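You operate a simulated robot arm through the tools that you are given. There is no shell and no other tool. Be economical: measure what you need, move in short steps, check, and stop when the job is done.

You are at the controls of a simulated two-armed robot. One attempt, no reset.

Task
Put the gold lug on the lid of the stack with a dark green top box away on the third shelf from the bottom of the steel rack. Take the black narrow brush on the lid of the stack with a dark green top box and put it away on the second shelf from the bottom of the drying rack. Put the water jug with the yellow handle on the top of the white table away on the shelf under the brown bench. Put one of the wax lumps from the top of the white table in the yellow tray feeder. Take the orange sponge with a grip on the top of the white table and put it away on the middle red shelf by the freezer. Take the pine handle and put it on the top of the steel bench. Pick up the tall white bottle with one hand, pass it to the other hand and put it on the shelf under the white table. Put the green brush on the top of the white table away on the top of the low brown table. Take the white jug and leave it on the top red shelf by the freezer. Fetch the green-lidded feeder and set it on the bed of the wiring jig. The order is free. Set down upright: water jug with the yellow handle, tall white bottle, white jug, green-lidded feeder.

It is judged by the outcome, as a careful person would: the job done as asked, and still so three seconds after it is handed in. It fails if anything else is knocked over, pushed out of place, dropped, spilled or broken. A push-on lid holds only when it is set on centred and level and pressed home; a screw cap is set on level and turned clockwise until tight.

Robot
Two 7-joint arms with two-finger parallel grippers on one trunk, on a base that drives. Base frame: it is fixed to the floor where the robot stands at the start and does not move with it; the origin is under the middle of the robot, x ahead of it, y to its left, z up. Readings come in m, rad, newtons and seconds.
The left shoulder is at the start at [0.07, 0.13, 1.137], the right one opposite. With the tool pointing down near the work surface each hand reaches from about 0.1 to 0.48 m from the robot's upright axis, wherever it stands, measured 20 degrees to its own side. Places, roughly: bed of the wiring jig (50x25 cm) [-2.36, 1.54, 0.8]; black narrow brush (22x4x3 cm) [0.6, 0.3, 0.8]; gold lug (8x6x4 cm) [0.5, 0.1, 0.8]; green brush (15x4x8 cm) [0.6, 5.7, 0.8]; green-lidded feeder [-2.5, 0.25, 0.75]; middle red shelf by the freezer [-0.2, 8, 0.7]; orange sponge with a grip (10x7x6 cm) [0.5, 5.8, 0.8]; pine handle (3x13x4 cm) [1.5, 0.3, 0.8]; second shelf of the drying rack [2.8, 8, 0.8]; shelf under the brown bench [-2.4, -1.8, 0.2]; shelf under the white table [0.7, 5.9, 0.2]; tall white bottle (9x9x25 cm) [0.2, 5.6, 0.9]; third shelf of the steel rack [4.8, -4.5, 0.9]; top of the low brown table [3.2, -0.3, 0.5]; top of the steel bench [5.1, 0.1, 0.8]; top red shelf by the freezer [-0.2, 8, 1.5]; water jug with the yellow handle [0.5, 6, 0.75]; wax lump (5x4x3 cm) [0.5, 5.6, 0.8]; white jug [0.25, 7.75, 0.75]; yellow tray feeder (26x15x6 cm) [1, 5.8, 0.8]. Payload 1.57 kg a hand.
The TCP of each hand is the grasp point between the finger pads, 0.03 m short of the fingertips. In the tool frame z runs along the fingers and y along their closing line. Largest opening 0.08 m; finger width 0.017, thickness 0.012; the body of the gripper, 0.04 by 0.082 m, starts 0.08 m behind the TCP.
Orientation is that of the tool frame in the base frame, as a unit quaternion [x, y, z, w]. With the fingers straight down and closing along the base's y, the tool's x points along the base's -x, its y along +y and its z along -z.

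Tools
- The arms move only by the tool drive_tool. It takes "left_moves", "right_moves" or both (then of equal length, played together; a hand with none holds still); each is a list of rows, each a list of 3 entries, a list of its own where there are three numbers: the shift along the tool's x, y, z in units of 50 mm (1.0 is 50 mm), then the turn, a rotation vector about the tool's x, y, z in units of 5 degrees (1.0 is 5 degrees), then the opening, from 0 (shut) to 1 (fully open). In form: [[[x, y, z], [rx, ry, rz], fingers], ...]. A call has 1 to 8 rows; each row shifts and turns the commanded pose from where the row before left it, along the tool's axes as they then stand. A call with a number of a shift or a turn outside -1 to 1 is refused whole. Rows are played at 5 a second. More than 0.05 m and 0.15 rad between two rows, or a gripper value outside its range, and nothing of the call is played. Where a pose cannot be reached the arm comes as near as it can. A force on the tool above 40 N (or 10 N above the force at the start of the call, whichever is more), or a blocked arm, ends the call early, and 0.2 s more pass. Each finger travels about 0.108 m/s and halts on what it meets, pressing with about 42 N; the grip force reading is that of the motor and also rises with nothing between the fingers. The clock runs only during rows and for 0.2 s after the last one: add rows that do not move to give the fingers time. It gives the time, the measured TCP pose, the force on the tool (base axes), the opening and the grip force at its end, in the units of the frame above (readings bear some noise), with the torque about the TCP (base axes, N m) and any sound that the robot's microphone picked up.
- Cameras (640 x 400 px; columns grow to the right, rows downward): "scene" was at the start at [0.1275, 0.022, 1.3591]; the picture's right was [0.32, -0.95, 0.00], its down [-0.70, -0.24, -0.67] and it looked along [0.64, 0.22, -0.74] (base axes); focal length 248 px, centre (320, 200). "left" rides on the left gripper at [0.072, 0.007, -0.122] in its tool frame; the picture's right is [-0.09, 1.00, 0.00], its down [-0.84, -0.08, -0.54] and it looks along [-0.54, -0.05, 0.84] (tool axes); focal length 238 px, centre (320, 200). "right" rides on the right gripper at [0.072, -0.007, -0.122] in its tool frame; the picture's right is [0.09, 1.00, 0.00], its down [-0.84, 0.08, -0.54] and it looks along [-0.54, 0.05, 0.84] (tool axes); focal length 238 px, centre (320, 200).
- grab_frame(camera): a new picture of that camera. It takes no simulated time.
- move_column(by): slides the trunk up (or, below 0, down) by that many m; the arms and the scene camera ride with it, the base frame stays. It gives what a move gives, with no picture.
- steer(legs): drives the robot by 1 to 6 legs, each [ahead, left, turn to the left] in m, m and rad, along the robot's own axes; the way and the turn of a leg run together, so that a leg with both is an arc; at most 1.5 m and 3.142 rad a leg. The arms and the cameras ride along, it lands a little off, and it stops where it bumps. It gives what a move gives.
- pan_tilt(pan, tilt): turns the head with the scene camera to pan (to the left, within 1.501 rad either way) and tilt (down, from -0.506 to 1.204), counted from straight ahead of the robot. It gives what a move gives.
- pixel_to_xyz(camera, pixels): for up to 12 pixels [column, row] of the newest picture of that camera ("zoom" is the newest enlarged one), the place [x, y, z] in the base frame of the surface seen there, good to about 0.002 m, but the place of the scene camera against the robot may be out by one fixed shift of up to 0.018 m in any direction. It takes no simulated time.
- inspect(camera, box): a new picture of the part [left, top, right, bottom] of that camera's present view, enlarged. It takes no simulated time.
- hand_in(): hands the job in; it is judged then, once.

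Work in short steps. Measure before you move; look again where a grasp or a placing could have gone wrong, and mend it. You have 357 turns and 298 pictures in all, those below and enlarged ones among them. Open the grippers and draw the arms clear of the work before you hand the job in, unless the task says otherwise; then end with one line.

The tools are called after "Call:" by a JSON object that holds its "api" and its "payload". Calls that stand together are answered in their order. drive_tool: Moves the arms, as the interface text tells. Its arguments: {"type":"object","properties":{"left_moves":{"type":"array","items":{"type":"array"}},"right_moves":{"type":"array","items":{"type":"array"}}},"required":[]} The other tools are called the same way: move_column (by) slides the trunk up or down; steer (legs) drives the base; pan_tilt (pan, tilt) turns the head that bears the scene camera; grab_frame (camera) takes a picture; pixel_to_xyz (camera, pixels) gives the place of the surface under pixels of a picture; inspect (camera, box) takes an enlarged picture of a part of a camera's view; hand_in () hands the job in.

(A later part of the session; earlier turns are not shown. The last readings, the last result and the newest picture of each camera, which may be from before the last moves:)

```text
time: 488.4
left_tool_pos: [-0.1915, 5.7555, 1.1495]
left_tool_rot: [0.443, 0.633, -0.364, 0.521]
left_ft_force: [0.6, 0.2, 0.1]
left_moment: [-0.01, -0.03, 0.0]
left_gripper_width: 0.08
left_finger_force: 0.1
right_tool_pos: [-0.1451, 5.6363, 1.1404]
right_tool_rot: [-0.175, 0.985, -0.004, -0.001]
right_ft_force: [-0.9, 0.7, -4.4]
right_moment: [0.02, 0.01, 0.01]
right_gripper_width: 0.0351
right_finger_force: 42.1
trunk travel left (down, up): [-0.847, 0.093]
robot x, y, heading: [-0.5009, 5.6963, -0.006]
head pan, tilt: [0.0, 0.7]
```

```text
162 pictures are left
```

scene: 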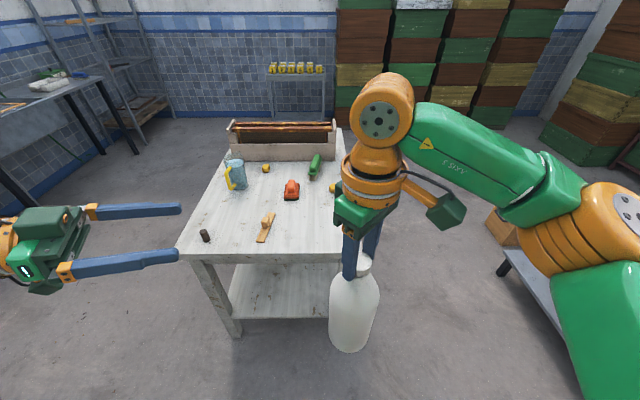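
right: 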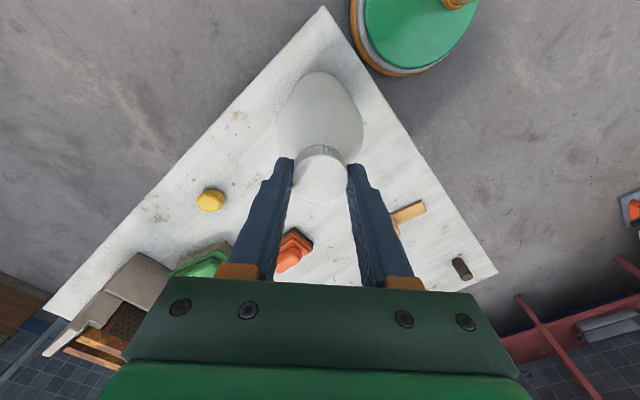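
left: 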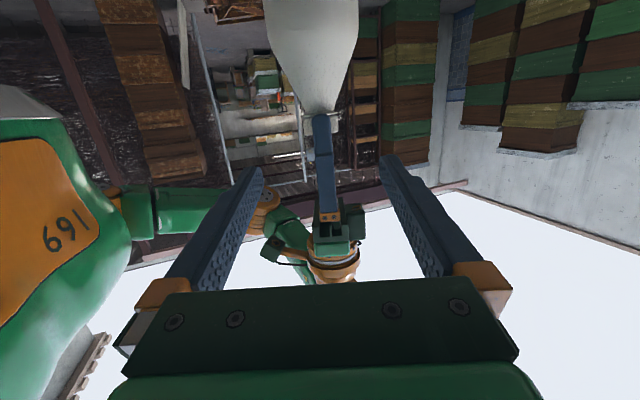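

Now A's fingers are in line with B's axis. I advance B 12 cm so its fingers straddle the cap.

Call:
{"api": "drive_tool", "payload": {"left_moves": [[[0.024, 0.0135, 0.617], [0, 0, 0], 1], [[0.024, 0.0135, 0.617], [0, 0, 0], 1], [[0.024, 0.0135, 0.617], [0, 0, 0], 1], [[0.024, 0.0135, 0.617], [0, 0, 0], 1], [[0, 0, 0], [0, 0, 0], 1]]}}

Call:
{"api": "grab_frame", "payload": {"camera": "left"}}

Call:
{"api": "inspect", "payload": {"camera": "scene", "box": [220, 80, 480, 370]}}

```text
time: 489.6
left_tool_pos: [-0.1457, 5.6447, 1.1198]
left_tool_rot: [0.443, 0.633, -0.363, 0.521]
left_ft_force: [0.0, 0.1, -0.5]
left_moment: [0.0, 0.0, 0.02]
left_gripper_width: 0.0801
left_finger_force: 0.1
right_tool_pos: [-0.1439, 5.6347, 1.141]
right_tool_rot: [-0.174, 0.985, -0.002, -0.001]
right_ft_force: [-0.4, 0.1, -5.3]
right_moment: [0.01, 0.0, 0.01]
right_gripper_width: 0.0348
right_finger_force: 42.3
trunk travel left (down, up): [-0.847, 0.093]
robot x, y, heading: [-0.5026, 5.6926, -0.009]
head pan, tilt: [0.0, 0.7]
```

```text
161 pictures are left
```

left: 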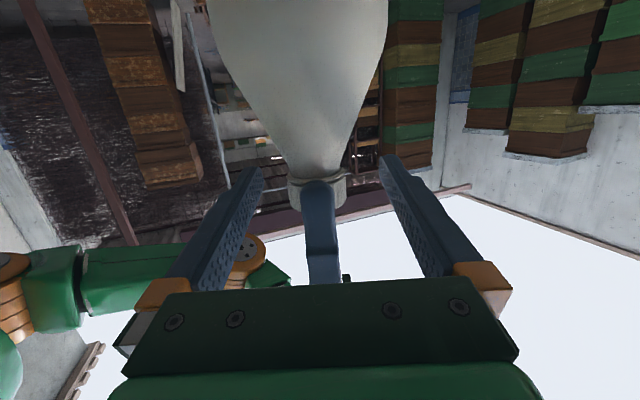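

```text
1.38 times, centred on (350, 225) of scene
```

zoom: 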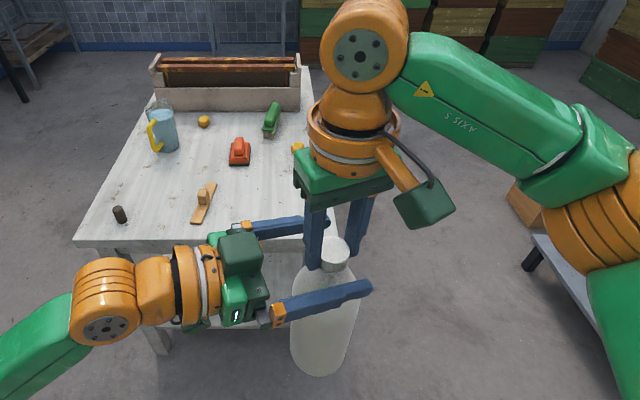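

B's fingers are at the cap's height on both sides. I close B while A keeps holding.

Call:
{"api": "drive_tool", "payload": {"left_moves": [[[0, 0, 0], [0, 0, 0], 0.5], [[0, 0, 0], [0, 0, 0], 0], [[0, 0, 0], [0, 0, 0], 0], [[0, 0, 0], [0, 0, 0], 0]]}}

Call:
{"api": "grab_frame", "payload": {"camera": "left"}}

```text
time: 490.6
left_tool_pos: [-0.148, 5.6447, 1.1202]
left_tool_rot: [0.443, 0.632, -0.365, 0.52]
left_ft_force: [-26.3, -8.9, 0.3]
left_moment: [0.11, -0.1, -0.18]
left_gripper_width: 0.0349
left_finger_force: 41.4
right_tool_pos: [-0.1449, 5.6351, 1.1407]
right_tool_rot: [-0.173, 0.985, -0.003, 0.002]
right_ft_force: [26.4, 9.0, -5.9]
right_moment: [0.05, -0.48, -0.04]
right_gripper_width: 0.0349
right_finger_force: 41.8
trunk travel left (down, up): [-0.847, 0.093]
robot x, y, heading: [-0.502, 5.6976, -0.007]
head pan, tilt: [0.0, 0.7]
```

```text
159 pictures are left
```

left: 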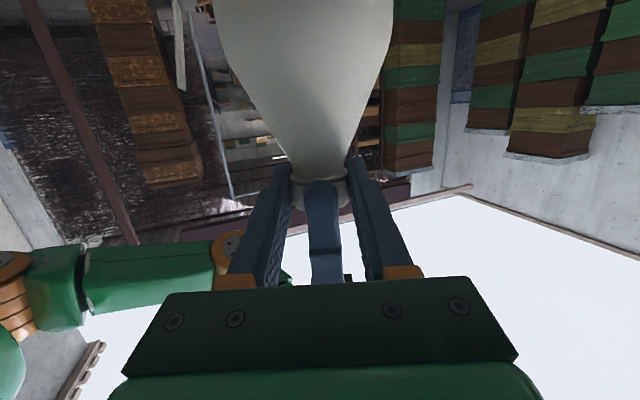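

Both hands hold the cap. I relieve the small side offset (2 mm), then open the right hand and raise it.

Call:
{"api": "drive_tool", "payload": {"left_moves": [[[0, -0.04, 0], [0, 0, 0], 0], [[0, 0, 0], [0, 0, 0], 0], [[0, 0, 0], [0, 0, 0], 0], [[0, 0, 0], [0, 0, 0], 0], [[0, 0, 0], [0, 0, 0], 0]], "right_moves": [[[0, 0, 0], [0, 0, 0], 0], [[0, 0, 0], [0, 0, 0], 0], [[0, 0, 0], [0, 0, 0], 0.5], [[0, 0, 0], [0, 0, 0], 0.8], [[0, 0, 0], [0, 0, 0], 0.8]]}}

Call:
{"api": "drive_tool", "payload": {"right_moves": [[[0, 0, -0.5], [0, 0, 0], 0.8], [[0, 0, -0.8], [0, 0, 0], 0.8], [[0, 0, -0.8], [0, 0, 0], 0.8], [[0, -0.9, 0], [0, 0, 0], 0.8], [[0, -0.9, 0], [0, 0, 0], 0.8]]}}

Call:
{"api": "grab_frame", "payload": {"camera": "scene"}}

```text
time: 491.8
left_tool_pos: [-0.1485, 5.6426, 1.12]
left_tool_rot: [0.442, 0.633, -0.363, 0.522]
left_ft_force: [-0.1, 0.2, 0.2]
left_moment: [0.04, 0.02, 0.02]
left_gripper_width: 0.0349
left_finger_force: 41.9
right_tool_pos: [-0.1454, 5.6364, 1.1405]
right_tool_rot: [-0.174, 0.985, -0.003, -0.001]
right_ft_force: [-0.6, 0.6, 0.6]
right_moment: [0.0, -0.02, -0.03]
right_gripper_width: 0.0641
right_finger_force: 0.0
trunk travel left (down, up): [-0.847, 0.093]
robot x, y, heading: [-0.5008, 5.6999, -0.005]
head pan, tilt: [0.0, 0.7]
```

```text
time: 493.0
left_tool_pos: [-0.1477, 5.6412, 1.1188]
left_tool_rot: [0.443, 0.633, -0.363, 0.52]
left_ft_force: [-0.3, -0.6, -0.3]
left_moment: [0.02, -0.01, 0.03]
left_gripper_width: 0.0346
left_finger_force: 41.8
right_tool_pos: [-0.1129, 5.5482, 1.2459]
right_tool_rot: [-0.174, 0.985, -0.001, 0.001]
right_ft_force: [0.8, 0.9, -0.4]
right_moment: [0.02, 0.0, -0.03]
right_gripper_width: 0.064
right_finger_force: 0.1
trunk travel left (down, up): [-0.847, 0.093]
robot x, y, heading: [-0.5016, 5.7001, -0.007]
head pan, tilt: [0.0, 0.7]
```

```text
158 pictures are left
```

scene: 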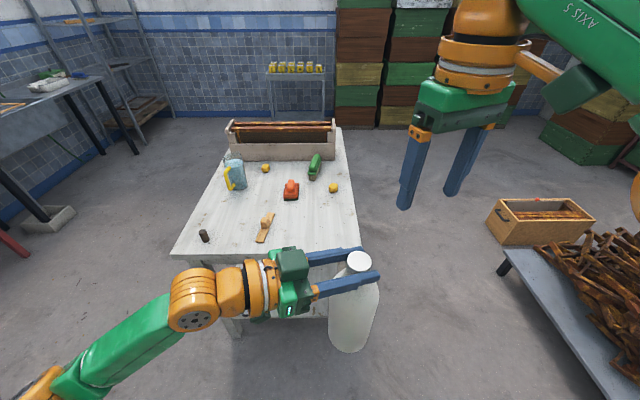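

The left force reads almost no weight, which is odd. I enlarge the view to check the bottle.

Call:
{"api": "inspect", "payload": {"camera": "scene", "box": [260, 230, 420, 370]}}

Call:
{"api": "grab_frame", "payload": {"camera": "left"}}

Call:
{"api": "pixel_to_xyz", "payload": {"camera": "scene", "pixels": [[358, 257], [355, 290], [352, 330], [350, 350]]}}

```text
2.86 times, centred on (340, 300) of scene
```

zoom: 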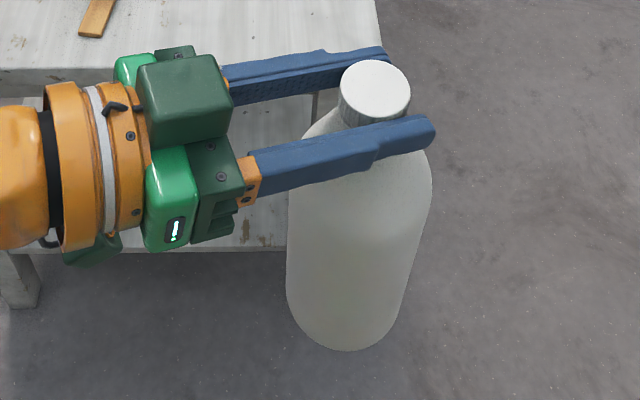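

```text
156 pictures are left
```

left: 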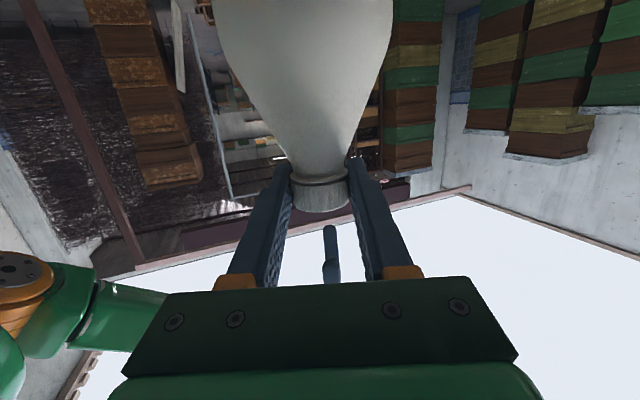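

```text
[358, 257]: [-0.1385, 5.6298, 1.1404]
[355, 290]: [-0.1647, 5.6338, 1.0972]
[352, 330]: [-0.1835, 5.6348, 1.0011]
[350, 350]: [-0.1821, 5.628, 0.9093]
```

The bottle is securely in the left hand. I shift it left 15 cm and begin yawing the hand back to point forward.

Call:
{"api": "drive_tool", "payload": {"left_moves": [[[0.135, 0.257, -0.69], [0, 0, 0], 0], [[0.135, 0.257, -0.69], [0, 0, 0], 0], [[0.135, 0.257, -0.69], [0, 0, 0], 0], [[0.135, 0.257, -0.69], [0, 0, 0], 0], [[0, 0, 0], [-0.97, 0, -0.19], 0], [[0, 0, 0], [-0.97, 0, -0.19], 0], [[0, 0, 0], [-0.97, 0, -0.19], 0], [[0, 0, 0], [-0.97, 0, -0.19], 0]]}}

Call:
{"api": "drive_tool", "payload": {"left_moves": [[[0, 0.2, 0.4], [-0.97, 0, -0.19], 0], [[0, 0.2, 0.4], [-0.97, 0, -0.19], 0], [[0, 0, 0.4], [-0.97, 0, -0.19], 0], [[0, 0, 0.4], [-0.97, 0, -0.19], 0], [[0, 0, 0.3], [-0.97, 0, -0.19], 0], [[0, 0, 0], [-0.97, 0, -0.19], 0], [[0, 0, 0], [-0.97, 0, -0.19], 0], [[0, 0, 0], [-0.97, 0, -0.19], 0]]}}

Call:
{"api": "grab_frame", "payload": {"camera": "scene"}}

```text
time: 494.8
left_tool_pos: [-0.1482, 5.7942, 1.1202]
left_tool_rot: [0.328, 0.699, -0.27, 0.576]
left_ft_force: [0.0, -1.1, -0.4]
left_moment: [0.03, 0.03, 0.01]
left_gripper_width: 0.0347
left_finger_force: 42.0
right_tool_pos: [-0.1152, 5.5532, 1.2471]
right_tool_rot: [-0.175, 0.985, -0.003, 0.0]
right_ft_force: [-0.2, -0.7, 0.1]
right_moment: [-0.01, -0.02, 0.02]
right_gripper_width: 0.064
right_finger_force: 0.0
trunk travel left (down, up): [-0.847, 0.093]
robot x, y, heading: [-0.5009, 5.6959, -0.014]
head pan, tilt: [0.0, 0.7]
```

```text
time: 496.6
left_tool_pos: [-0.0639, 5.7448, 1.1024]
left_tool_rot: [0.072, 0.768, -0.058, 0.633]
left_ft_force: [0.7, -0.5, 1.2]
left_moment: [0.01, 0.02, 0.01]
left_gripper_width: 0.0348
left_finger_force: 41.8
right_tool_pos: [-0.114, 5.5512, 1.2464]
right_tool_rot: [-0.175, 0.985, -0.003, -0.001]
right_ft_force: [-0.5, 0.2, -1.1]
right_moment: [0.0, -0.01, -0.01]
right_gripper_width: 0.064
right_finger_force: 0.1
trunk travel left (down, up): [-0.847, 0.093]
robot x, y, heading: [-0.5029, 5.6954, -0.01]
head pan, tilt: [0.0, 0.7]
```

```text
155 pictures are left
```

scene: 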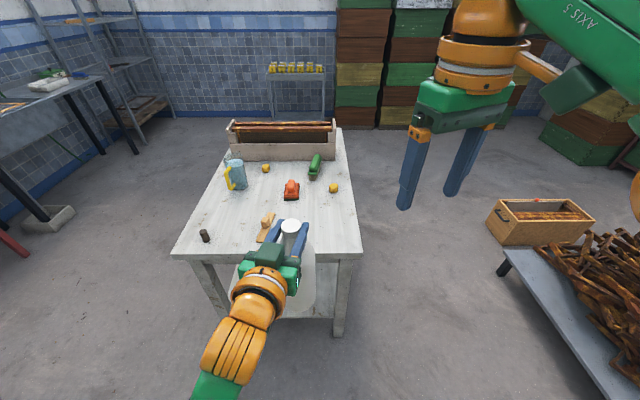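

Now I retract the right hand, extend the left a bit, and lower the trunk 0.59 m for the shelf under the table.

Call:
{"api": "drive_tool", "payload": {"left_moves": [[[-0.127, 0, 0.65], [0, 0, 0], 0], [[-0.127, 0, 0.65], [0, 0, 0], 0], [[-0.127, 0, 0.65], [0, 0, 0], 0], [[0, 0, 0], [0, 0, 0], 0], [[0, 0, 0], [0, 0, 0], 0]], "right_moves": [[[0.75, 0.27, 0], [0, 0, 0], 0.8], [[0.75, 0.27, 0], [0, 0, 0], 0.8], [[0.75, 0.27, 0], [0, 0, 0], 0.8], [[0.75, 0.27, 0], [0, 0, 0], 0.8], [[0, 0, 0], [0, 0, 0], 0.8]]}}

Call:
{"api": "move_column", "payload": {"by": -0.585}}

Call:
{"api": "pan_tilt", "payload": {"pan": 0.0, "tilt": 0.5}}

Call:
{"api": "grab_frame", "payload": {"camera": "scene"}}

```text
time: 497.8
left_tool_pos: [0.0358, 5.7291, 1.1003]
left_tool_rot: [0.072, 0.768, -0.059, 0.634]
left_ft_force: [0.1, -0.1, 0.0]
left_moment: [0.02, 0.03, -0.01]
left_gripper_width: 0.0348
left_finger_force: 41.9
right_tool_pos: [-0.2747, 5.5506, 1.2462]
right_tool_rot: [-0.175, 0.985, -0.002, 0.001]
right_ft_force: [0.4, 0.1, 0.4]
right_moment: [0.03, 0.03, -0.02]
right_gripper_width: 0.0643
right_finger_force: 0.0
trunk travel left (down, up): [-0.847, 0.093]
robot x, y, heading: [-0.5013, 5.6967, -0.008]
head pan, tilt: [0.0, 0.7]
```

```text
refused: -0.585 is not a number from -0.4 to 0.4
```

```text
time: 498.6
left_tool_pos: [0.0345, 5.7286, 1.101]
left_tool_rot: [0.071, 0.77, -0.058, 0.632]
left_ft_force: [0.0, -0.5, 0.3]
left_moment: [0.0, 0.1, -0.02]
left_gripper_width: 0.0348
left_finger_force: 42.0
right_tool_pos: [-0.2735, 5.5505, 1.2451]
right_tool_rot: [-0.176, 0.984, -0.003, -0.001]
right_ft_force: [-0.8, -0.4, 0.3]
right_moment: [0.0, 0.01, -0.04]
right_gripper_width: 0.0636
right_finger_force: 0.1
trunk travel left (down, up): [-0.847, 0.093]
robot x, y, heading: [-0.5023, 5.6962, -0.009]
head pan, tilt: [0.0, 0.499]
```

```text
154 pictures are left
```

scene: 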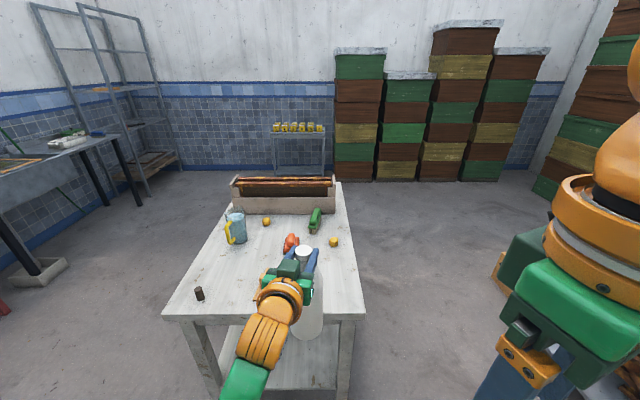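

I back 0.1 m (and 7 cm left), then lower in two steps.

Call:
{"api": "steer", "payload": {"legs": [[-0.1, 0.06, 0.0]]}}

Call:
{"api": "move_column", "payload": {"by": -0.35}}

Call:
{"api": "move_column", "payload": {"by": -0.235}}

Call:
{"api": "pan_tilt", "payload": {"pan": 0.1, "tilt": 0.4}}

Call:
{"api": "grab_frame", "payload": {"camera": "scene"}}

```text
time: 499.8
left_tool_pos: [-0.0607, 5.7858, 1.0989]
left_tool_rot: [0.072, 0.769, -0.058, 0.632]
left_ft_force: [0.0, 0.6, 0.6]
left_moment: [0.0, 0.01, 0.03]
left_gripper_width: 0.0348
left_finger_force: 42.3
right_tool_pos: [-0.3691, 5.6091, 1.2443]
right_tool_rot: [-0.174, 0.985, -0.001, -0.002]
right_ft_force: [-0.7, -1.3, 0.0]
right_moment: [0.04, 0.02, -0.02]
right_gripper_width: 0.0638
right_finger_force: 0.1
trunk travel left (down, up): [-0.847, 0.093]
robot x, y, heading: [-0.5982, 5.756, -0.009]
head pan, tilt: [0.0, 0.499]
```

```text
time: 503.2
left_tool_pos: [-0.0648, 5.7884, 0.75]
left_tool_rot: [0.072, 0.768, -0.059, 0.634]
left_ft_force: [-0.3, -0.2, 0.5]
left_moment: [0.04, 0.02, 0.03]
left_gripper_width: 0.035
left_finger_force: 41.6
right_tool_pos: [-0.3732, 5.6103, 0.896]
right_tool_rot: [-0.174, 0.985, -0.002, 0.0]
right_ft_force: [-0.9, 0.3, 0.0]
right_moment: [-0.01, 0.02, 0.0]
right_gripper_width: 0.0642
right_finger_force: 0.0
trunk travel left (down, up): [-0.497, 0.443]
robot x, y, heading: [-0.6003, 5.7578, -0.008]
head pan, tilt: [0.0, 0.499]
```

```text
time: 505.7
left_tool_pos: [-0.0653, 5.7886, 0.5165]
left_tool_rot: [0.071, 0.768, -0.058, 0.634]
left_ft_force: [-0.2, 0.4, -0.7]
left_moment: [0.0, 0.06, 0.01]
left_gripper_width: 0.0348
left_finger_force: 42.2
right_tool_pos: [-0.3734, 5.6111, 0.6594]
right_tool_rot: [-0.174, 0.985, -0.003, -0.001]
right_ft_force: [0.1, -0.2, -1.1]
right_moment: [0.02, 0.0, 0.0]
right_gripper_width: 0.064
right_finger_force: 0.1
trunk travel left (down, up): [-0.262, 0.678]
robot x, y, heading: [-0.602, 5.7598, -0.006]
head pan, tilt: [0.0, 0.499]
```

```text
time: 506.3
left_tool_pos: [-0.0653, 5.7889, 0.5162]
left_tool_rot: [0.071, 0.769, -0.058, 0.633]
left_ft_force: [-0.1, 0.6, -0.4]
left_moment: [0.02, 0.07, 0.01]
left_gripper_width: 0.0348
left_finger_force: 42.0
right_tool_pos: [-0.3734, 5.6124, 0.6607]
right_tool_rot: [-0.174, 0.985, -0.003, -0.001]
right_ft_force: [-0.4, -0.1, -1.0]
right_moment: [0.0, -0.03, 0.01]
right_gripper_width: 0.0637
right_finger_force: 0.1
trunk travel left (down, up): [-0.262, 0.678]
robot x, y, heading: [-0.6013, 5.7559, -0.011]
head pan, tilt: [0.099, 0.4]
```

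```text
153 pictures are left
```

scene: 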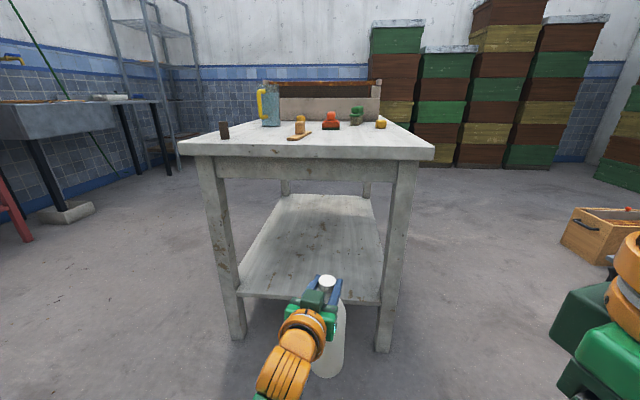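

I measure the shelf's front edge, apron and legs from this low view.

Call:
{"api": "pixel_to_xyz", "payload": {"camera": "scene", "pixels": [[270, 296], [365, 302], [310, 177], [222, 240], [238, 240], [398, 240], [385, 240], [310, 240], [310, 265], [270, 280], [326, 282]]}}

```text
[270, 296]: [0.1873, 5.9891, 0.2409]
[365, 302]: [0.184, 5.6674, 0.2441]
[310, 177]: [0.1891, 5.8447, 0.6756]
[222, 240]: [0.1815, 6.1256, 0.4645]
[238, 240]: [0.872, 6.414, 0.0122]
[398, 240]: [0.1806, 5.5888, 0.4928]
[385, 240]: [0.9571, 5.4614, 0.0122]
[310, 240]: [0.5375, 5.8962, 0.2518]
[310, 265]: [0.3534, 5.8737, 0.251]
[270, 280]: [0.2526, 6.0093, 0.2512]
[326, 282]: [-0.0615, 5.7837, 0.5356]
```

Shelf edge x≈0.185, z 0.2405; the bottle's base is ~3.5 cm above it. I drive in 0.345 m.

Call:
{"api": "steer", "payload": {"legs": [[0.345, 0.02, 0.0]]}}

Call:
{"api": "grab_frame", "payload": {"camera": "scene"}}

Call:
{"api": "grab_frame", "payload": {"camera": "left"}}

```text
time: 508.6
left_tool_pos: [0.2807, 5.8057, 0.5156]
left_tool_rot: [0.072, 0.769, -0.059, 0.633]
left_ft_force: [0.1, 0.6, 1.1]
left_moment: [0.02, 0.03, 0.0]
left_gripper_width: 0.0347
left_finger_force: 42.6
right_tool_pos: [-0.0273, 5.6302, 0.6601]
right_tool_rot: [-0.174, 0.985, -0.003, 0.0]
right_ft_force: [-0.4, -0.3, 0.0]
right_moment: [-0.03, -0.04, -0.01]
right_gripper_width: 0.0638
right_finger_force: 0.1
trunk travel left (down, up): [-0.262, 0.678]
robot x, y, heading: [-0.2551, 5.7712, -0.01]
head pan, tilt: [0.099, 0.4]
```

```text
152 pictures are left
```

scene: 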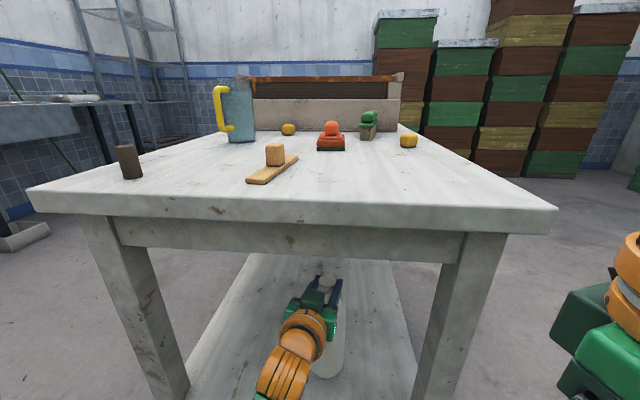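

```text
151 pictures are left
```

left: 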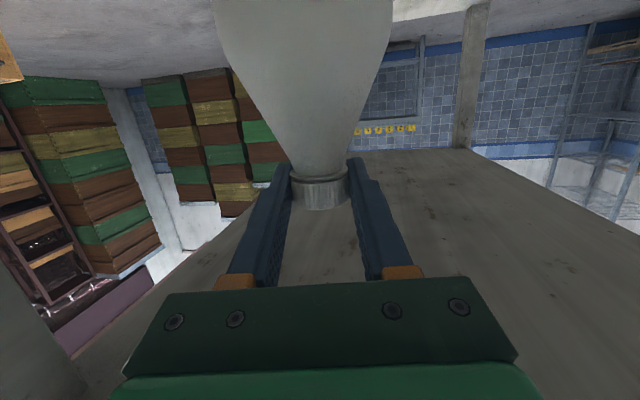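

The bottle is over the shelf. I lower 3 cm and then in small steps watching the force.

Call:
{"api": "move_column", "payload": {"by": -0.03}}

Call:
{"api": "move_column", "payload": {"by": -0.003}}

Call:
{"api": "move_column", "payload": {"by": -0.002}}

```text
time: 509.3
left_tool_pos: [0.2812, 5.8053, 0.4859]
left_tool_rot: [0.07, 0.768, -0.057, 0.634]
left_ft_force: [-0.2, -0.5, 0.4]
left_moment: [0.0, 0.06, 0.02]
left_gripper_width: 0.0349
left_finger_force: 42.1
right_tool_pos: [-0.0277, 5.6292, 0.6315]
right_tool_rot: [-0.174, 0.985, -0.003, 0.0]
right_ft_force: [0.5, -1.5, -0.3]
right_moment: [0.01, 0.01, -0.03]
right_gripper_width: 0.0641
right_finger_force: 0.1
trunk travel left (down, up): [-0.232, 0.708]
robot x, y, heading: [-0.2529, 5.7693, -0.01]
head pan, tilt: [0.099, 0.4]
```

```text
time: 509.9
left_tool_pos: [0.2811, 5.8045, 0.4825]
left_tool_rot: [0.071, 0.769, -0.058, 0.633]
left_ft_force: [-0.2, -0.8, 0.0]
left_moment: [0.05, 0.04, 0.01]
left_gripper_width: 0.0349
left_finger_force: 41.5
right_tool_pos: [-0.0273, 5.6284, 0.6281]
right_tool_rot: [-0.174, 0.985, -0.003, 0.0]
right_ft_force: [-0.1, -0.1, 1.3]
right_moment: [-0.02, -0.01, 0.01]
right_gripper_width: 0.0641
right_finger_force: 0.1
trunk travel left (down, up): [-0.229, 0.711]
robot x, y, heading: [-0.2552, 5.7739, -0.01]
head pan, tilt: [0.099, 0.4]
```

```text
time: 510.4
left_tool_pos: [0.2816, 5.8059, 0.4806]
left_tool_rot: [0.072, 0.768, -0.059, 0.633]
left_ft_force: [0.2, 0.4, -0.1]
left_moment: [0.04, 0.03, 0.02]
left_gripper_width: 0.035
left_finger_force: 41.9
right_tool_pos: [-0.0285, 5.6298, 0.6256]
right_tool_rot: [-0.175, 0.985, -0.003, -0.001]
right_ft_force: [-1.0, -0.5, 0.1]
right_moment: [-0.01, -0.03, -0.01]
right_gripper_width: 0.064
right_finger_force: 0.0
trunk travel left (down, up): [-0.227, 0.713]
robot x, y, heading: [-0.2565, 5.7749, -0.006]
head pan, tilt: [0.099, 0.4]
```

Call:
{"api": "move_column", "payload": {"by": -0.002}}

Call:
{"api": "move_column", "payload": {"by": -0.002}}

Call:
{"api": "move_column", "payload": {"by": -0.002}}

Call:
{"api": "inspect", "payload": {"camera": "scene", "box": [240, 240, 400, 400]}}

```text
time: 510.9
left_tool_pos: [0.2803, 5.8056, 0.4812]
left_tool_rot: [0.071, 0.767, -0.058, 0.635]
left_ft_force: [-1.0, 0.2, 6.9]
left_moment: [0.17, 0.66, -0.02]
left_gripper_width: 0.0347
left_finger_force: 42.3
right_tool_pos: [-0.0285, 5.6284, 0.6239]
right_tool_rot: [-0.174, 0.985, -0.003, 0.002]
right_ft_force: [0.3, 0.0, -0.9]
right_moment: [0.0, 0.02, -0.01]
right_gripper_width: 0.064
right_finger_force: 0.0
trunk travel left (down, up): [-0.225, 0.715]
robot x, y, heading: [-0.2521, 5.7735, -0.003]
head pan, tilt: [0.099, 0.4]
```

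```text
time: 511.4
left_tool_pos: [0.2788, 5.8052, 0.481]
left_tool_rot: [0.071, 0.766, -0.058, 0.637]
left_ft_force: [1.3, 1.2, 17.0]
left_moment: [0.15, 0.21, 0.02]
left_gripper_width: 0.0351
left_finger_force: 41.3
right_tool_pos: [-0.0303, 5.6299, 0.6234]
right_tool_rot: [-0.175, 0.985, -0.003, 0.002]
right_ft_force: [-0.8, 0.3, -0.1]
right_moment: [0.03, -0.04, -0.01]
right_gripper_width: 0.0639
right_finger_force: 0.1
trunk travel left (down, up): [-0.223, 0.717]
robot x, y, heading: [-0.2538, 5.7748, -0.005]
head pan, tilt: [0.099, 0.4]
```

```text
time: 511.9
left_tool_pos: [0.2779, 5.8046, 0.4815]
left_tool_rot: [0.071, 0.763, -0.058, 0.64]
left_ft_force: [4.5, 0.7, 28.0]
left_moment: [0.02, -0.32, 0.02]
left_gripper_width: 0.0348
left_finger_force: 41.9
right_tool_pos: [-0.0315, 5.6283, 0.6213]
right_tool_rot: [-0.174, 0.985, -0.003, 0.002]
right_ft_force: [-0.5, -0.5, 0.4]
right_moment: [0.01, 0.01, 0.01]
right_gripper_width: 0.0642
right_finger_force: 0.2
trunk travel left (down, up): [-0.221, 0.719]
robot x, y, heading: [-0.2528, 5.7749, -0.006]
head pan, tilt: [0.099, 0.4]
```

```text
2.50 times, centred on (320, 320) of scene
```

zoom: 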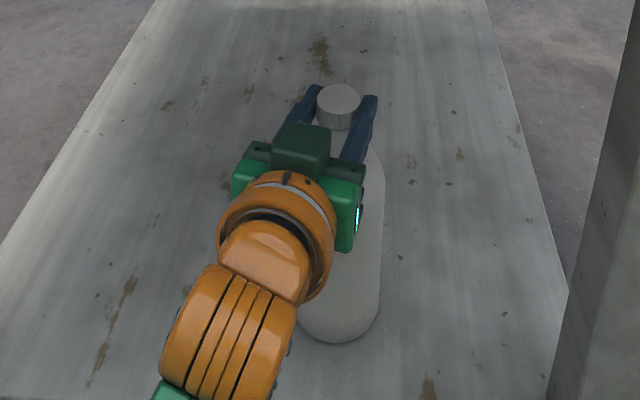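

Firmly down. I relieve 5 mm, open and back the base straight out.

Call:
{"api": "move_column", "payload": {"by": 0.0055}}

Call:
{"api": "drive_tool", "payload": {"left_moves": [[[0, 0, 0], [0, 0, 0], 0.6], [[0, 0, 0], [0, 0, 0], 0.9], [[0, 0, 0], [0, 0, 0], 0.9]]}}

Call:
{"api": "steer", "payload": {"legs": [[-0.35, 0.05, 0.0]]}}

Call:
{"api": "grab_frame", "payload": {"camera": "scene"}}

```text
time: 512.5
left_tool_pos: [0.2791, 5.805, 0.4802]
left_tool_rot: [0.072, 0.768, -0.058, 0.633]
left_ft_force: [4.4, 0.0, 10.8]
left_moment: [-0.19, -0.32, 0.02]
left_gripper_width: 0.0348
left_finger_force: 42.4
right_tool_pos: [-0.0292, 5.628, 0.6249]
right_tool_rot: [-0.175, 0.985, -0.003, 0.001]
right_ft_force: [-0.2, -0.4, -0.9]
right_moment: [0.01, -0.05, 0.07]
right_gripper_width: 0.064
right_finger_force: 0.1
trunk travel left (down, up): [-0.227, 0.713]
robot x, y, heading: [-0.2542, 5.7701, -0.013]
head pan, tilt: [0.099, 0.4]
```

```text
time: 513.3
left_tool_pos: [0.281, 5.8062, 0.4805]
left_tool_rot: [0.072, 0.768, -0.059, 0.634]
left_ft_force: [0.5, 0.3, -0.9]
left_moment: [-0.01, -0.03, 0.02]
left_gripper_width: 0.0721
left_finger_force: 0.2
right_tool_pos: [-0.029, 5.6303, 0.6249]
right_tool_rot: [-0.175, 0.985, -0.003, 0.001]
right_ft_force: [0.5, 0.0, 0.6]
right_moment: [0.03, 0.02, -0.02]
right_gripper_width: 0.0641
right_finger_force: 0.0
trunk travel left (down, up): [-0.227, 0.713]
robot x, y, heading: [-0.2541, 5.775, -0.009]
head pan, tilt: [0.099, 0.4]
```

```text
time: 515.6
left_tool_pos: [-0.0713, 5.8571, 0.4817]
left_tool_rot: [0.072, 0.768, -0.058, 0.633]
left_ft_force: [-0.8, -0.2, 0.5]
left_moment: [-0.06, 0.0, -0.02]
left_gripper_width: 0.0722
left_finger_force: 0.1
right_tool_pos: [-0.3811, 5.6815, 0.625]
right_tool_rot: [-0.175, 0.985, -0.002, 0.0]
right_ft_force: [0.2, -0.8, 0.9]
right_moment: [0.01, -0.01, 0.0]
right_gripper_width: 0.0639
right_finger_force: 0.2
trunk travel left (down, up): [-0.227, 0.713]
robot x, y, heading: [-0.6061, 5.8254, -0.008]
head pan, tilt: [0.099, 0.4]
```

```text
149 pictures are left
```

scene: 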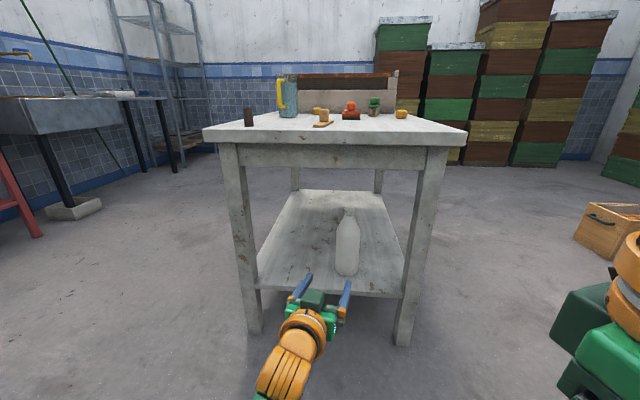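

The bottle stands upright on the lower shelf. Next the orange sponge: I raise the trunk 0.4 m, reduce the left hand's pitch to ~49°, and approach the table.

Call:
{"api": "move_column", "payload": {"by": 0.4}}

Call:
{"api": "drive_tool", "payload": {"left_moves": [[[-0.5, 0, -0.3], [0, 1, 0], 1], [[-0.5, 0, -0.3], [0, 1, 0], 1], [[-0.5, 0, -0.3], [0, 1, 0], 1], [[0, 0, -0.5], [0, 1, 0], 1], [[0, 0, -0.5], [0, 1, 0], 1], [[0, 0, 0], [0, 1, 0], 1]]}}

Call:
{"api": "steer", "payload": {"legs": [[0.47, -0.1, 0.0]]}}

Call:
{"api": "grab_frame", "payload": {"camera": "left"}}

```text
time: 519.4
left_tool_pos: [-0.0707, 5.8575, 0.8811]
left_tool_rot: [0.072, 0.768, -0.058, 0.634]
left_ft_force: [-0.3, 0.4, 0.0]
left_moment: [-0.02, -0.01, 0.0]
left_gripper_width: 0.0721
left_finger_force: 0.2
right_tool_pos: [-0.3799, 5.6805, 1.0241]
right_tool_rot: [-0.175, 0.985, -0.002, 0.001]
right_ft_force: [-0.2, 0.1, 0.7]
right_moment: [-0.01, 0.0, -0.01]
right_gripper_width: 0.0642
right_finger_force: 0.1
trunk travel left (down, up): [-0.627, 0.313]
robot x, y, heading: [-0.6034, 5.8254, -0.009]
head pan, tilt: [0.099, 0.4]
```

```text
time: 520.8
left_tool_pos: [-0.1147, 5.8645, 0.9805]
left_tool_rot: [0.085, 0.906, -0.038, 0.412]
left_ft_force: [0.6, 1.0, -0.3]
left_moment: [-0.02, 0.03, 0.04]
left_gripper_width: 0.0796
left_finger_force: 0.1
left hand out of reach, approached as far as the arm can: row 5, 6
right_tool_pos: [-0.3806, 5.6812, 1.0251]
right_tool_rot: [-0.174, 0.985, -0.003, 0.0]
right_ft_force: [0.4, 0.7, -0.5]
right_moment: [-0.02, -0.01, 0.02]
right_gripper_width: 0.0641
right_finger_force: 0.0
trunk travel left (down, up): [-0.627, 0.313]
robot x, y, heading: [-0.6078, 5.8258, -0.009]
head pan, tilt: [0.099, 0.4]
```

```text
time: 523.7
left_tool_pos: [0.3509, 5.7605, 0.9819]
left_tool_rot: [0.085, 0.906, -0.038, 0.414]
left_ft_force: [0.3, 0.3, 0.7]
left_moment: [0.02, 0.02, -0.02]
left_gripper_width: 0.0799
left_finger_force: 0.1
right_tool_pos: [0.0854, 5.5772, 1.0264]
right_tool_rot: [-0.175, 0.985, -0.002, 0.001]
right_ft_force: [-1.2, 0.6, -0.7]
right_moment: [-0.01, 0.01, -0.01]
right_gripper_width: 0.064
right_finger_force: 0.0
trunk travel left (down, up): [-0.627, 0.313]
robot x, y, heading: [-0.1413, 5.7229, -0.009]
head pan, tilt: [0.099, 0.4]
```

```text
148 pictures are left
```

left: 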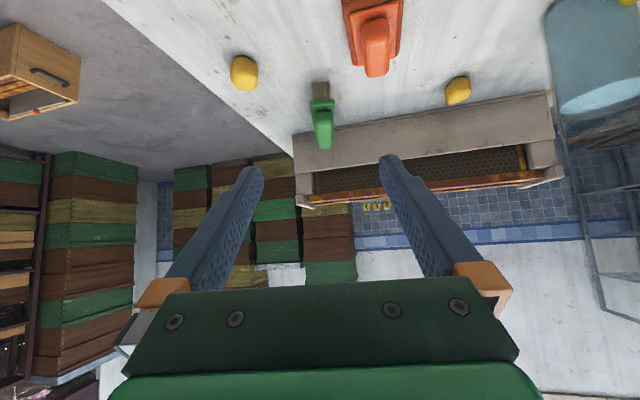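

Both the sponge (375,45) and the green brush (322,125) are visible. I measure their grips.

Call:
{"api": "pixel_to_xyz", "payload": {"camera": "left", "pixels": [[376, 22], [378, 45], [377, 72], [364, 50], [390, 50], [350, 60], [400, 60], [322, 105], [323, 125], [312, 118], [332, 118], [325, 145]]}}

Call:
{"api": "inspect", "payload": {"camera": "left", "box": [280, 0, 430, 160]}}

```text
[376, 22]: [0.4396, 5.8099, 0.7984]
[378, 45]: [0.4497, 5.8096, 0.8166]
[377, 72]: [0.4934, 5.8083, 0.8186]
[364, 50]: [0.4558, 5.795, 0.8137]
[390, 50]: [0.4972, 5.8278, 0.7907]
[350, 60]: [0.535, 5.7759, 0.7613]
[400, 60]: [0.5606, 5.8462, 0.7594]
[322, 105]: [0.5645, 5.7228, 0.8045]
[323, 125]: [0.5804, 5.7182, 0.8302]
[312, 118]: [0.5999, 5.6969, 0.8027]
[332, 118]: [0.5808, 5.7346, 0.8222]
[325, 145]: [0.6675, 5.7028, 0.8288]
```

```text
2.50 times, centred on (355, 80) of left
```

zoom: 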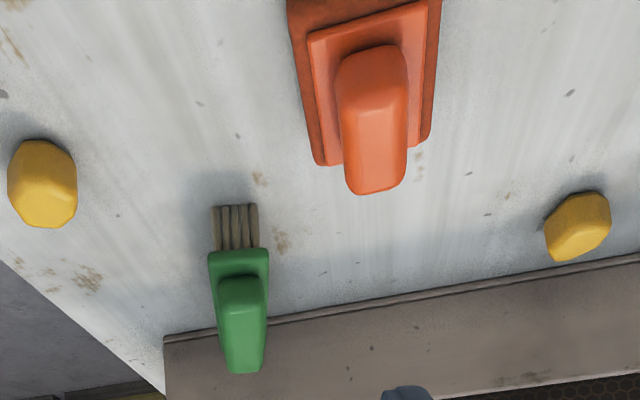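

Sponge's ridge runs along x (0.44–0.495), y 5.795–5.825, top 0.82. I correct yaw by +9° and hover above it.

Call:
{"api": "drive_tool", "payload": {"left_moves": [[[0, 0, 0], [-0.68, 0, -0.59], 0.8], [[0, 0, 0], [-0.68, 0, -0.59], 0.8], [[0.007, 0.265, 0.77], [0, 0, 0], 0.8], [[0.007, 0.265, 0.77], [0, 0, 0], 0.8], [[0.007, 0.265, 0.77], [0, 0, 0], 0.8], [[0.007, 0.265, 0.77], [0, 0, 0], 0.8], [[0, 0, 0], [0, 0, 0], 0.8]]}}

Call:
{"api": "grab_frame", "payload": {"camera": "left"}}

```text
time: 525.3
left_tool_pos: [0.466, 5.8096, 0.8791]
left_tool_rot: [0.014, 0.91, -0.006, 0.415]
left_ft_force: [0.1, 0.4, 0.4]
left_moment: [0.01, -0.01, -0.02]
left_gripper_width: 0.0639
left_finger_force: 0.0
right_tool_pos: [0.0858, 5.5756, 1.0257]
right_tool_rot: [-0.174, 0.985, -0.003, 0.001]
right_ft_force: [-0.2, -0.3, -0.1]
right_moment: [-0.01, 0.01, -0.01]
right_gripper_width: 0.0641
right_finger_force: 0.1
trunk travel left (down, up): [-0.627, 0.313]
robot x, y, heading: [-0.1373, 5.7198, -0.007]
head pan, tilt: [0.099, 0.4]
```

```text
146 pictures are left
```

left: 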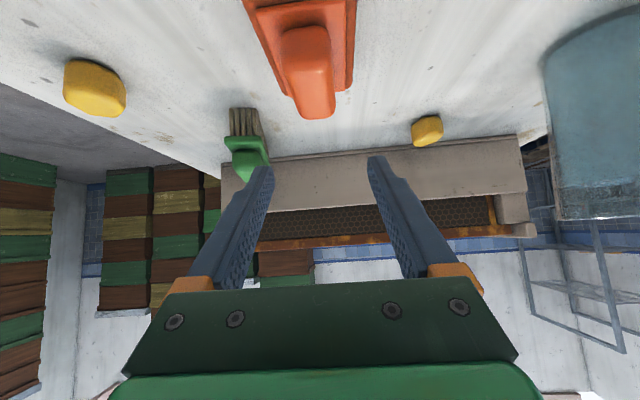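

Call:
{"api": "pixel_to_xyz", "payload": {"camera": "left", "pixels": [[285, 60], [308, 60], [330, 60], [312, 100], [295, 100], [332, 100], [305, 35]]}}

```text
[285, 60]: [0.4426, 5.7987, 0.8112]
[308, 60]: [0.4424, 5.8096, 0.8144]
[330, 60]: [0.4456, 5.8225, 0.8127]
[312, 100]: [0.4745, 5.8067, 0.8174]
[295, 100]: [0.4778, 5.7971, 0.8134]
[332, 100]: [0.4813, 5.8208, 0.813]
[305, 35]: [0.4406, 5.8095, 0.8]
```

Centred at y≈5.809. I lower 5.8 cm and close on the ridge.

Call:
{"api": "drive_tool", "payload": {"left_moves": [[[0.438, 0, 0.38], [0, 0, 0], 0.8], [[0.438, 0, 0.38], [0, 0, 0], 0.8], [[0, 0, 0], [0, 0, 0], 0.8], [[0, 0, 0], [0, 0, 0], 0], [[0, 0, 0], [0, 0, 0], 0], [[0, 0, 0], [0, 0, 0], 0]]}}

Call:
{"api": "drive_tool", "payload": {"left_moves": [[[-0.7, 0, -0.61], [0, 0, 0], 0], [[-0.7, 0, -0.61], [0, 0, 0], 0], [[-0.7, 0, -0.61], [0, 0, 0], 0], [[0, 0, 0], [0, 0, 0], 0]]}}

Call:
{"api": "grab_frame", "payload": {"camera": "left"}}

```text
time: 526.7
left_tool_pos: [0.4672, 5.8094, 0.8211]
left_tool_rot: [0.013, 0.91, -0.005, 0.415]
left_ft_force: [-0.4, 0.1, -0.7]
left_moment: [-0.05, 0.0, -0.01]
left_gripper_width: 0.0292
left_finger_force: 38.7
right_tool_pos: [0.0849, 5.5757, 1.0258]
right_tool_rot: [-0.174, 0.985, -0.002, 0.0]
right_ft_force: [1.5, 0.4, -0.4]
right_moment: [0.03, 0.0, -0.02]
right_gripper_width: 0.0641
right_finger_force: 0.1
trunk travel left (down, up): [-0.627, 0.313]
robot x, y, heading: [-0.1375, 5.7206, -0.013]
head pan, tilt: [0.099, 0.4]
```

```text
time: 527.7
left_tool_pos: [0.4672, 5.8095, 0.9605]
left_tool_rot: [0.013, 0.91, -0.005, 0.415]
left_ft_force: [-0.2, 0.1, -0.8]
left_moment: [-0.02, -0.02, -0.01]
left_gripper_width: 0.0291
left_finger_force: 38.9
right_tool_pos: [0.086, 5.5754, 1.0258]
right_tool_rot: [-0.174, 0.985, -0.003, 0.001]
right_ft_force: [0.3, -0.6, 0.3]
right_moment: [0.0, -0.02, 0.02]
right_gripper_width: 0.064
right_finger_force: 0.0
trunk travel left (down, up): [-0.627, 0.313]
robot x, y, heading: [-0.1389, 5.7236, -0.006]
head pan, tilt: [0.099, 0.4]
```

```text
145 pictures are left
```

left: 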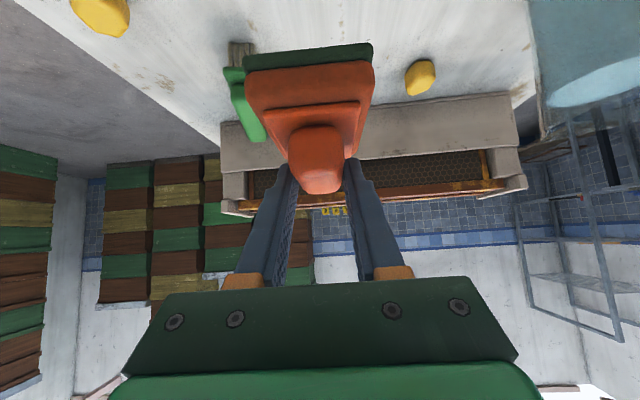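

The sponge is held. I back off, turn to +y and drive to the red rack's left column, then look at the middle shelf.

Call:
{"api": "steer", "payload": {"legs": [[-0.3, 0.0, 0.0], [0, 0, 1.577], [1.1, -0.35, 0.0]]}}

Call:
{"api": "pan_tilt", "payload": {"pan": 0.0, "tilt": 0.55}}

Call:
{"api": "grab_frame", "payload": {"camera": "scene"}}

```text
time: 539.0
left_tool_pos: [-0.1969, 7.4287, 0.9598]
left_tool_rot: [-0.64, 0.647, 0.292, 0.295]
left_ft_force: [0.6, 0.3, -0.7]
left_moment: [0.0, 0.01, 0.04]
left_gripper_width: 0.0292
left_finger_force: 38.7
right_tool_pos: [0.0432, 7.0501, 1.0253]
right_tool_rot: [0.825, -0.565, 0.001, -0.002]
right_ft_force: [-0.1, -0.5, -0.2]
right_moment: [-0.01, -0.01, 0.0]
right_gripper_width: 0.0641
right_finger_force: 0.0
trunk travel left (down, up): [-0.627, 0.313]
robot x, y, heading: [-0.1036, 6.8195, 1.583]
head pan, tilt: [0.099, 0.4]
```

```text
time: 539.7
left_tool_pos: [-0.1967, 7.4279, 0.9599]
left_tool_rot: [-0.639, 0.648, 0.291, 0.295]
left_ft_force: [-0.1, -0.2, -0.3]
left_moment: [0.01, 0.0, 0.02]
left_gripper_width: 0.0289
left_finger_force: 38.3
right_tool_pos: [0.0436, 7.0496, 1.0245]
right_tool_rot: [0.825, -0.565, 0.002, -0.002]
right_ft_force: [-0.5, 0.3, 0.7]
right_moment: [-0.03, -0.01, 0.0]
right_gripper_width: 0.0641
right_finger_force: 0.0
trunk travel left (down, up): [-0.627, 0.313]
robot x, y, heading: [-0.1007, 6.8245, 1.581]
head pan, tilt: [0.0, 0.55]
```

```text
144 pictures are left
```

scene: 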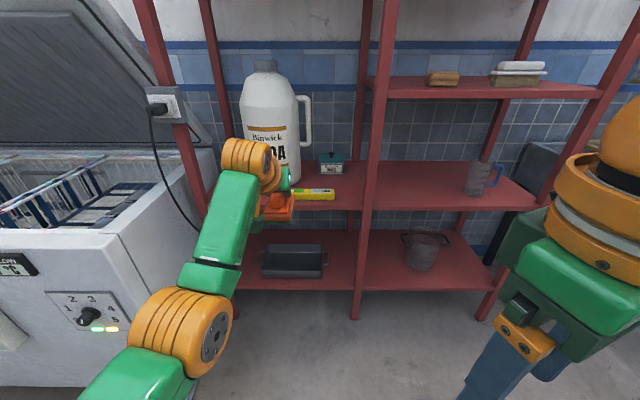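

I measure the free area right of the yellow box around (350,190).

Call:
{"api": "pixel_to_xyz", "payload": {"camera": "scene", "pixels": [[350, 185], [355, 203], [336, 195], [298, 195], [345, 172], [320, 172], [364, 190], [370, 190], [300, 207], [310, 182], [383, 190], [245, 205]]}}

Call:
{"api": "inspect", "payload": {"camera": "scene", "box": [190, 130, 400, 230]}}

```text
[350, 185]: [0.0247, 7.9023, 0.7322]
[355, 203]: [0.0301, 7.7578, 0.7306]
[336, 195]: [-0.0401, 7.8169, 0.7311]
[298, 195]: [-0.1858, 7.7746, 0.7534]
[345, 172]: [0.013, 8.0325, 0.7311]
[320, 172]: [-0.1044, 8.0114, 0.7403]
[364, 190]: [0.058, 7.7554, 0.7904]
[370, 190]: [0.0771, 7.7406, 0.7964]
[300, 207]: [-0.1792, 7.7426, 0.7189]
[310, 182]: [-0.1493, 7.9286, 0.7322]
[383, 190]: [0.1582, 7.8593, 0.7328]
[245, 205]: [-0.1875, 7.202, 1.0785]
```

```text
3.05 times, centred on (295, 180) of scene
```

zoom: 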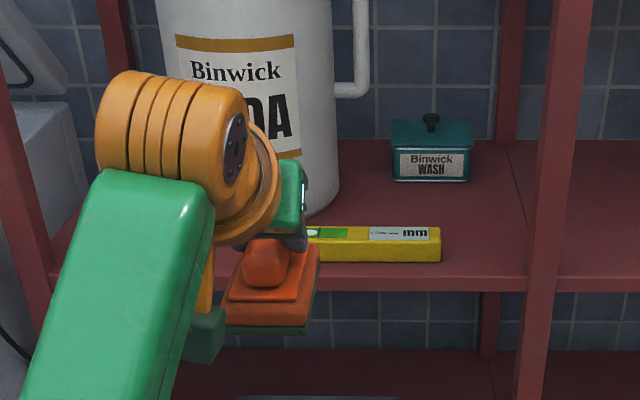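

Free spot: x -0.035…0.05 beside the yellow level, y from 7.76. I lower the trunk 13 cm and drive so the sponge comes in at x≈0.003.

Call:
{"api": "move_column", "payload": {"by": -0.13}}

Call:
{"api": "steer", "payload": {"legs": [[0.0, -0.2, -0.01], [0.2, 0.0, 0.0]]}}

Call:
{"api": "grab_frame", "payload": {"camera": "scene"}}

```text
time: 541.3
left_tool_pos: [-0.1963, 7.4269, 0.8301]
left_tool_rot: [-0.64, 0.647, 0.292, 0.295]
left_ft_force: [0.2, 0.3, -1.0]
left_moment: [0.04, -0.01, -0.05]
left_gripper_width: 0.0291
left_finger_force: 38.6
right_tool_pos: [0.0411, 7.0499, 0.8959]
right_tool_rot: [0.824, -0.566, 0.001, -0.002]
right_ft_force: [0.6, -0.9, -0.3]
right_moment: [0.0, 0.02, -0.02]
right_gripper_width: 0.064
right_finger_force: 0.1
trunk travel left (down, up): [-0.497, 0.443]
robot x, y, heading: [-0.0994, 6.8225, 1.576]
head pan, tilt: [0.0, 0.55]
```

```text
time: 544.1
left_tool_pos: [0.0115, 7.6287, 0.8298]
left_tool_rot: [-0.637, 0.65, 0.29, 0.296]
left_ft_force: [-0.1, 0.9, -0.3]
left_moment: [-0.01, 0.0, 0.02]
left_gripper_width: 0.0294
left_finger_force: 38.9
right_tool_pos: [0.2477, 7.2464, 0.8955]
right_tool_rot: [0.821, -0.571, 0.0, -0.002]
right_ft_force: [0.0, 0.4, -0.1]
right_moment: [-0.01, 0.03, 0.0]
right_gripper_width: 0.0639
right_finger_force: 0.0
trunk travel left (down, up): [-0.497, 0.443]
robot x, y, heading: [0.1036, 7.0245, 1.569]
head pan, tilt: [0.0, 0.55]
```

```text
142 pictures are left
```

scene: 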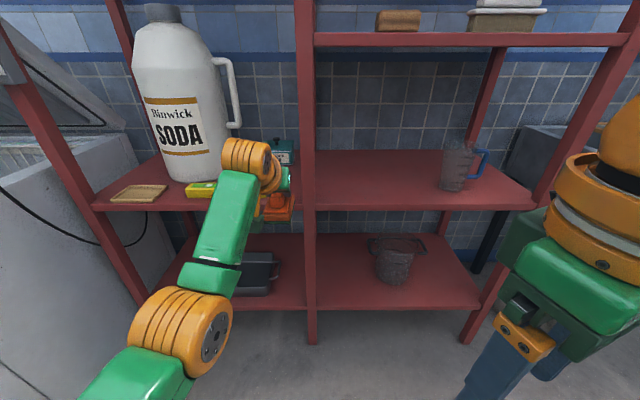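

I drive in the final 0.20 m (1 cm left).

Call:
{"api": "steer", "payload": {"legs": [[0.2, 0.009, 0.0]]}}

Call:
{"api": "grab_frame", "payload": {"camera": "left"}}

Call:
{"api": "inspect", "payload": {"camera": "scene", "box": [180, 100, 360, 260]}}

```text
time: 545.7
left_tool_pos: [0.0044, 7.8279, 0.8295]
left_tool_rot: [-0.636, 0.651, 0.29, 0.297]
left_ft_force: [-0.2, 0.2, -0.2]
left_moment: [-0.02, 0.03, -0.02]
left_gripper_width: 0.029
left_finger_force: 38.7
right_tool_pos: [0.2393, 7.4474, 0.896]
right_tool_rot: [0.821, -0.571, 0.002, -0.002]
right_ft_force: [-0.9, 0.0, 0.1]
right_moment: [-0.02, -0.01, 0.01]
right_gripper_width: 0.0642
right_finger_force: 0.1
trunk travel left (down, up): [-0.497, 0.443]
robot x, y, heading: [0.0919, 7.2199, 1.57]
head pan, tilt: [0.0, 0.55]
```

```text
141 pictures are left
```

left: 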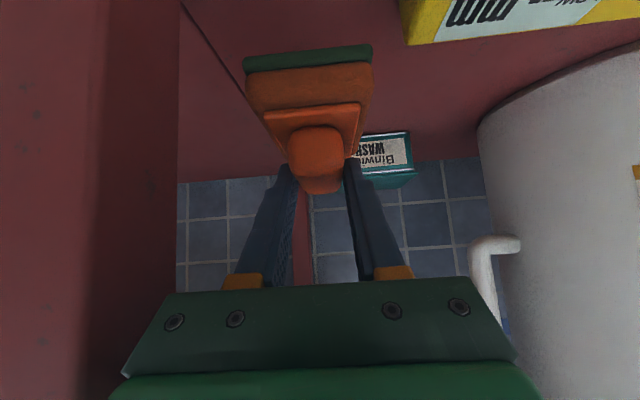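

```text
2.50 times, centred on (270, 180) of scene
```

zoom: 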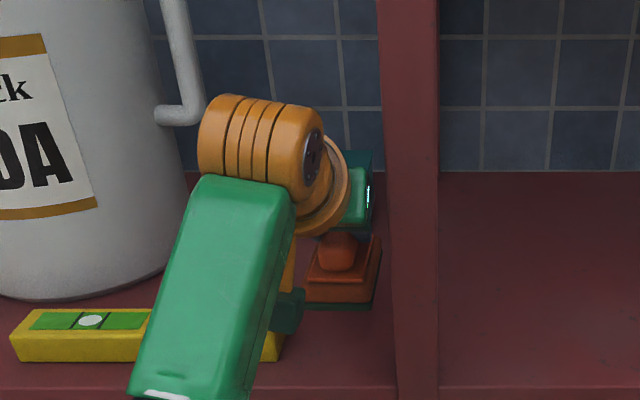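

Clear of the level and post. I lower with the trunk to contact.

Call:
{"api": "move_column", "payload": {"by": -0.047}}

Call:
{"api": "move_column", "payload": {"by": -0.004}}

```text
time: 546.6
left_tool_pos: [0.0045, 7.8288, 0.783]
left_tool_rot: [-0.635, 0.651, 0.291, 0.297]
left_ft_force: [-0.5, 0.0, 0.3]
left_moment: [0.0, 0.06, 0.01]
left_gripper_width: 0.0293
left_finger_force: 38.3
right_tool_pos: [0.2395, 7.4479, 0.8492]
right_tool_rot: [0.821, -0.571, 0.002, -0.002]
right_ft_force: [0.5, -0.3, -0.6]
right_moment: [0.0, 0.0, -0.04]
right_gripper_width: 0.0641
right_finger_force: 0.0
trunk travel left (down, up): [-0.45, 0.49]
robot x, y, heading: [0.0938, 7.22, 1.571]
head pan, tilt: [0.0, 0.55]
```

```text
time: 547.1
left_tool_pos: [0.0039, 7.8271, 0.7808]
left_tool_rot: [-0.635, 0.651, 0.291, 0.297]
left_ft_force: [-0.7, 3.1, 5.9]
left_moment: [-0.1, -0.05, -0.01]
left_gripper_width: 0.0288
left_finger_force: 39.0
right_tool_pos: [0.2389, 7.4468, 0.8448]
right_tool_rot: [0.821, -0.571, 0.002, -0.002]
right_ft_force: [0.1, 0.6, -0.4]
right_moment: [0.02, 0.02, 0.0]
right_gripper_width: 0.0637
right_finger_force: 0.0
trunk travel left (down, up): [-0.446, 0.494]
robot x, y, heading: [0.0951, 7.2181, 1.564]
head pan, tilt: [0.0, 0.55]
```

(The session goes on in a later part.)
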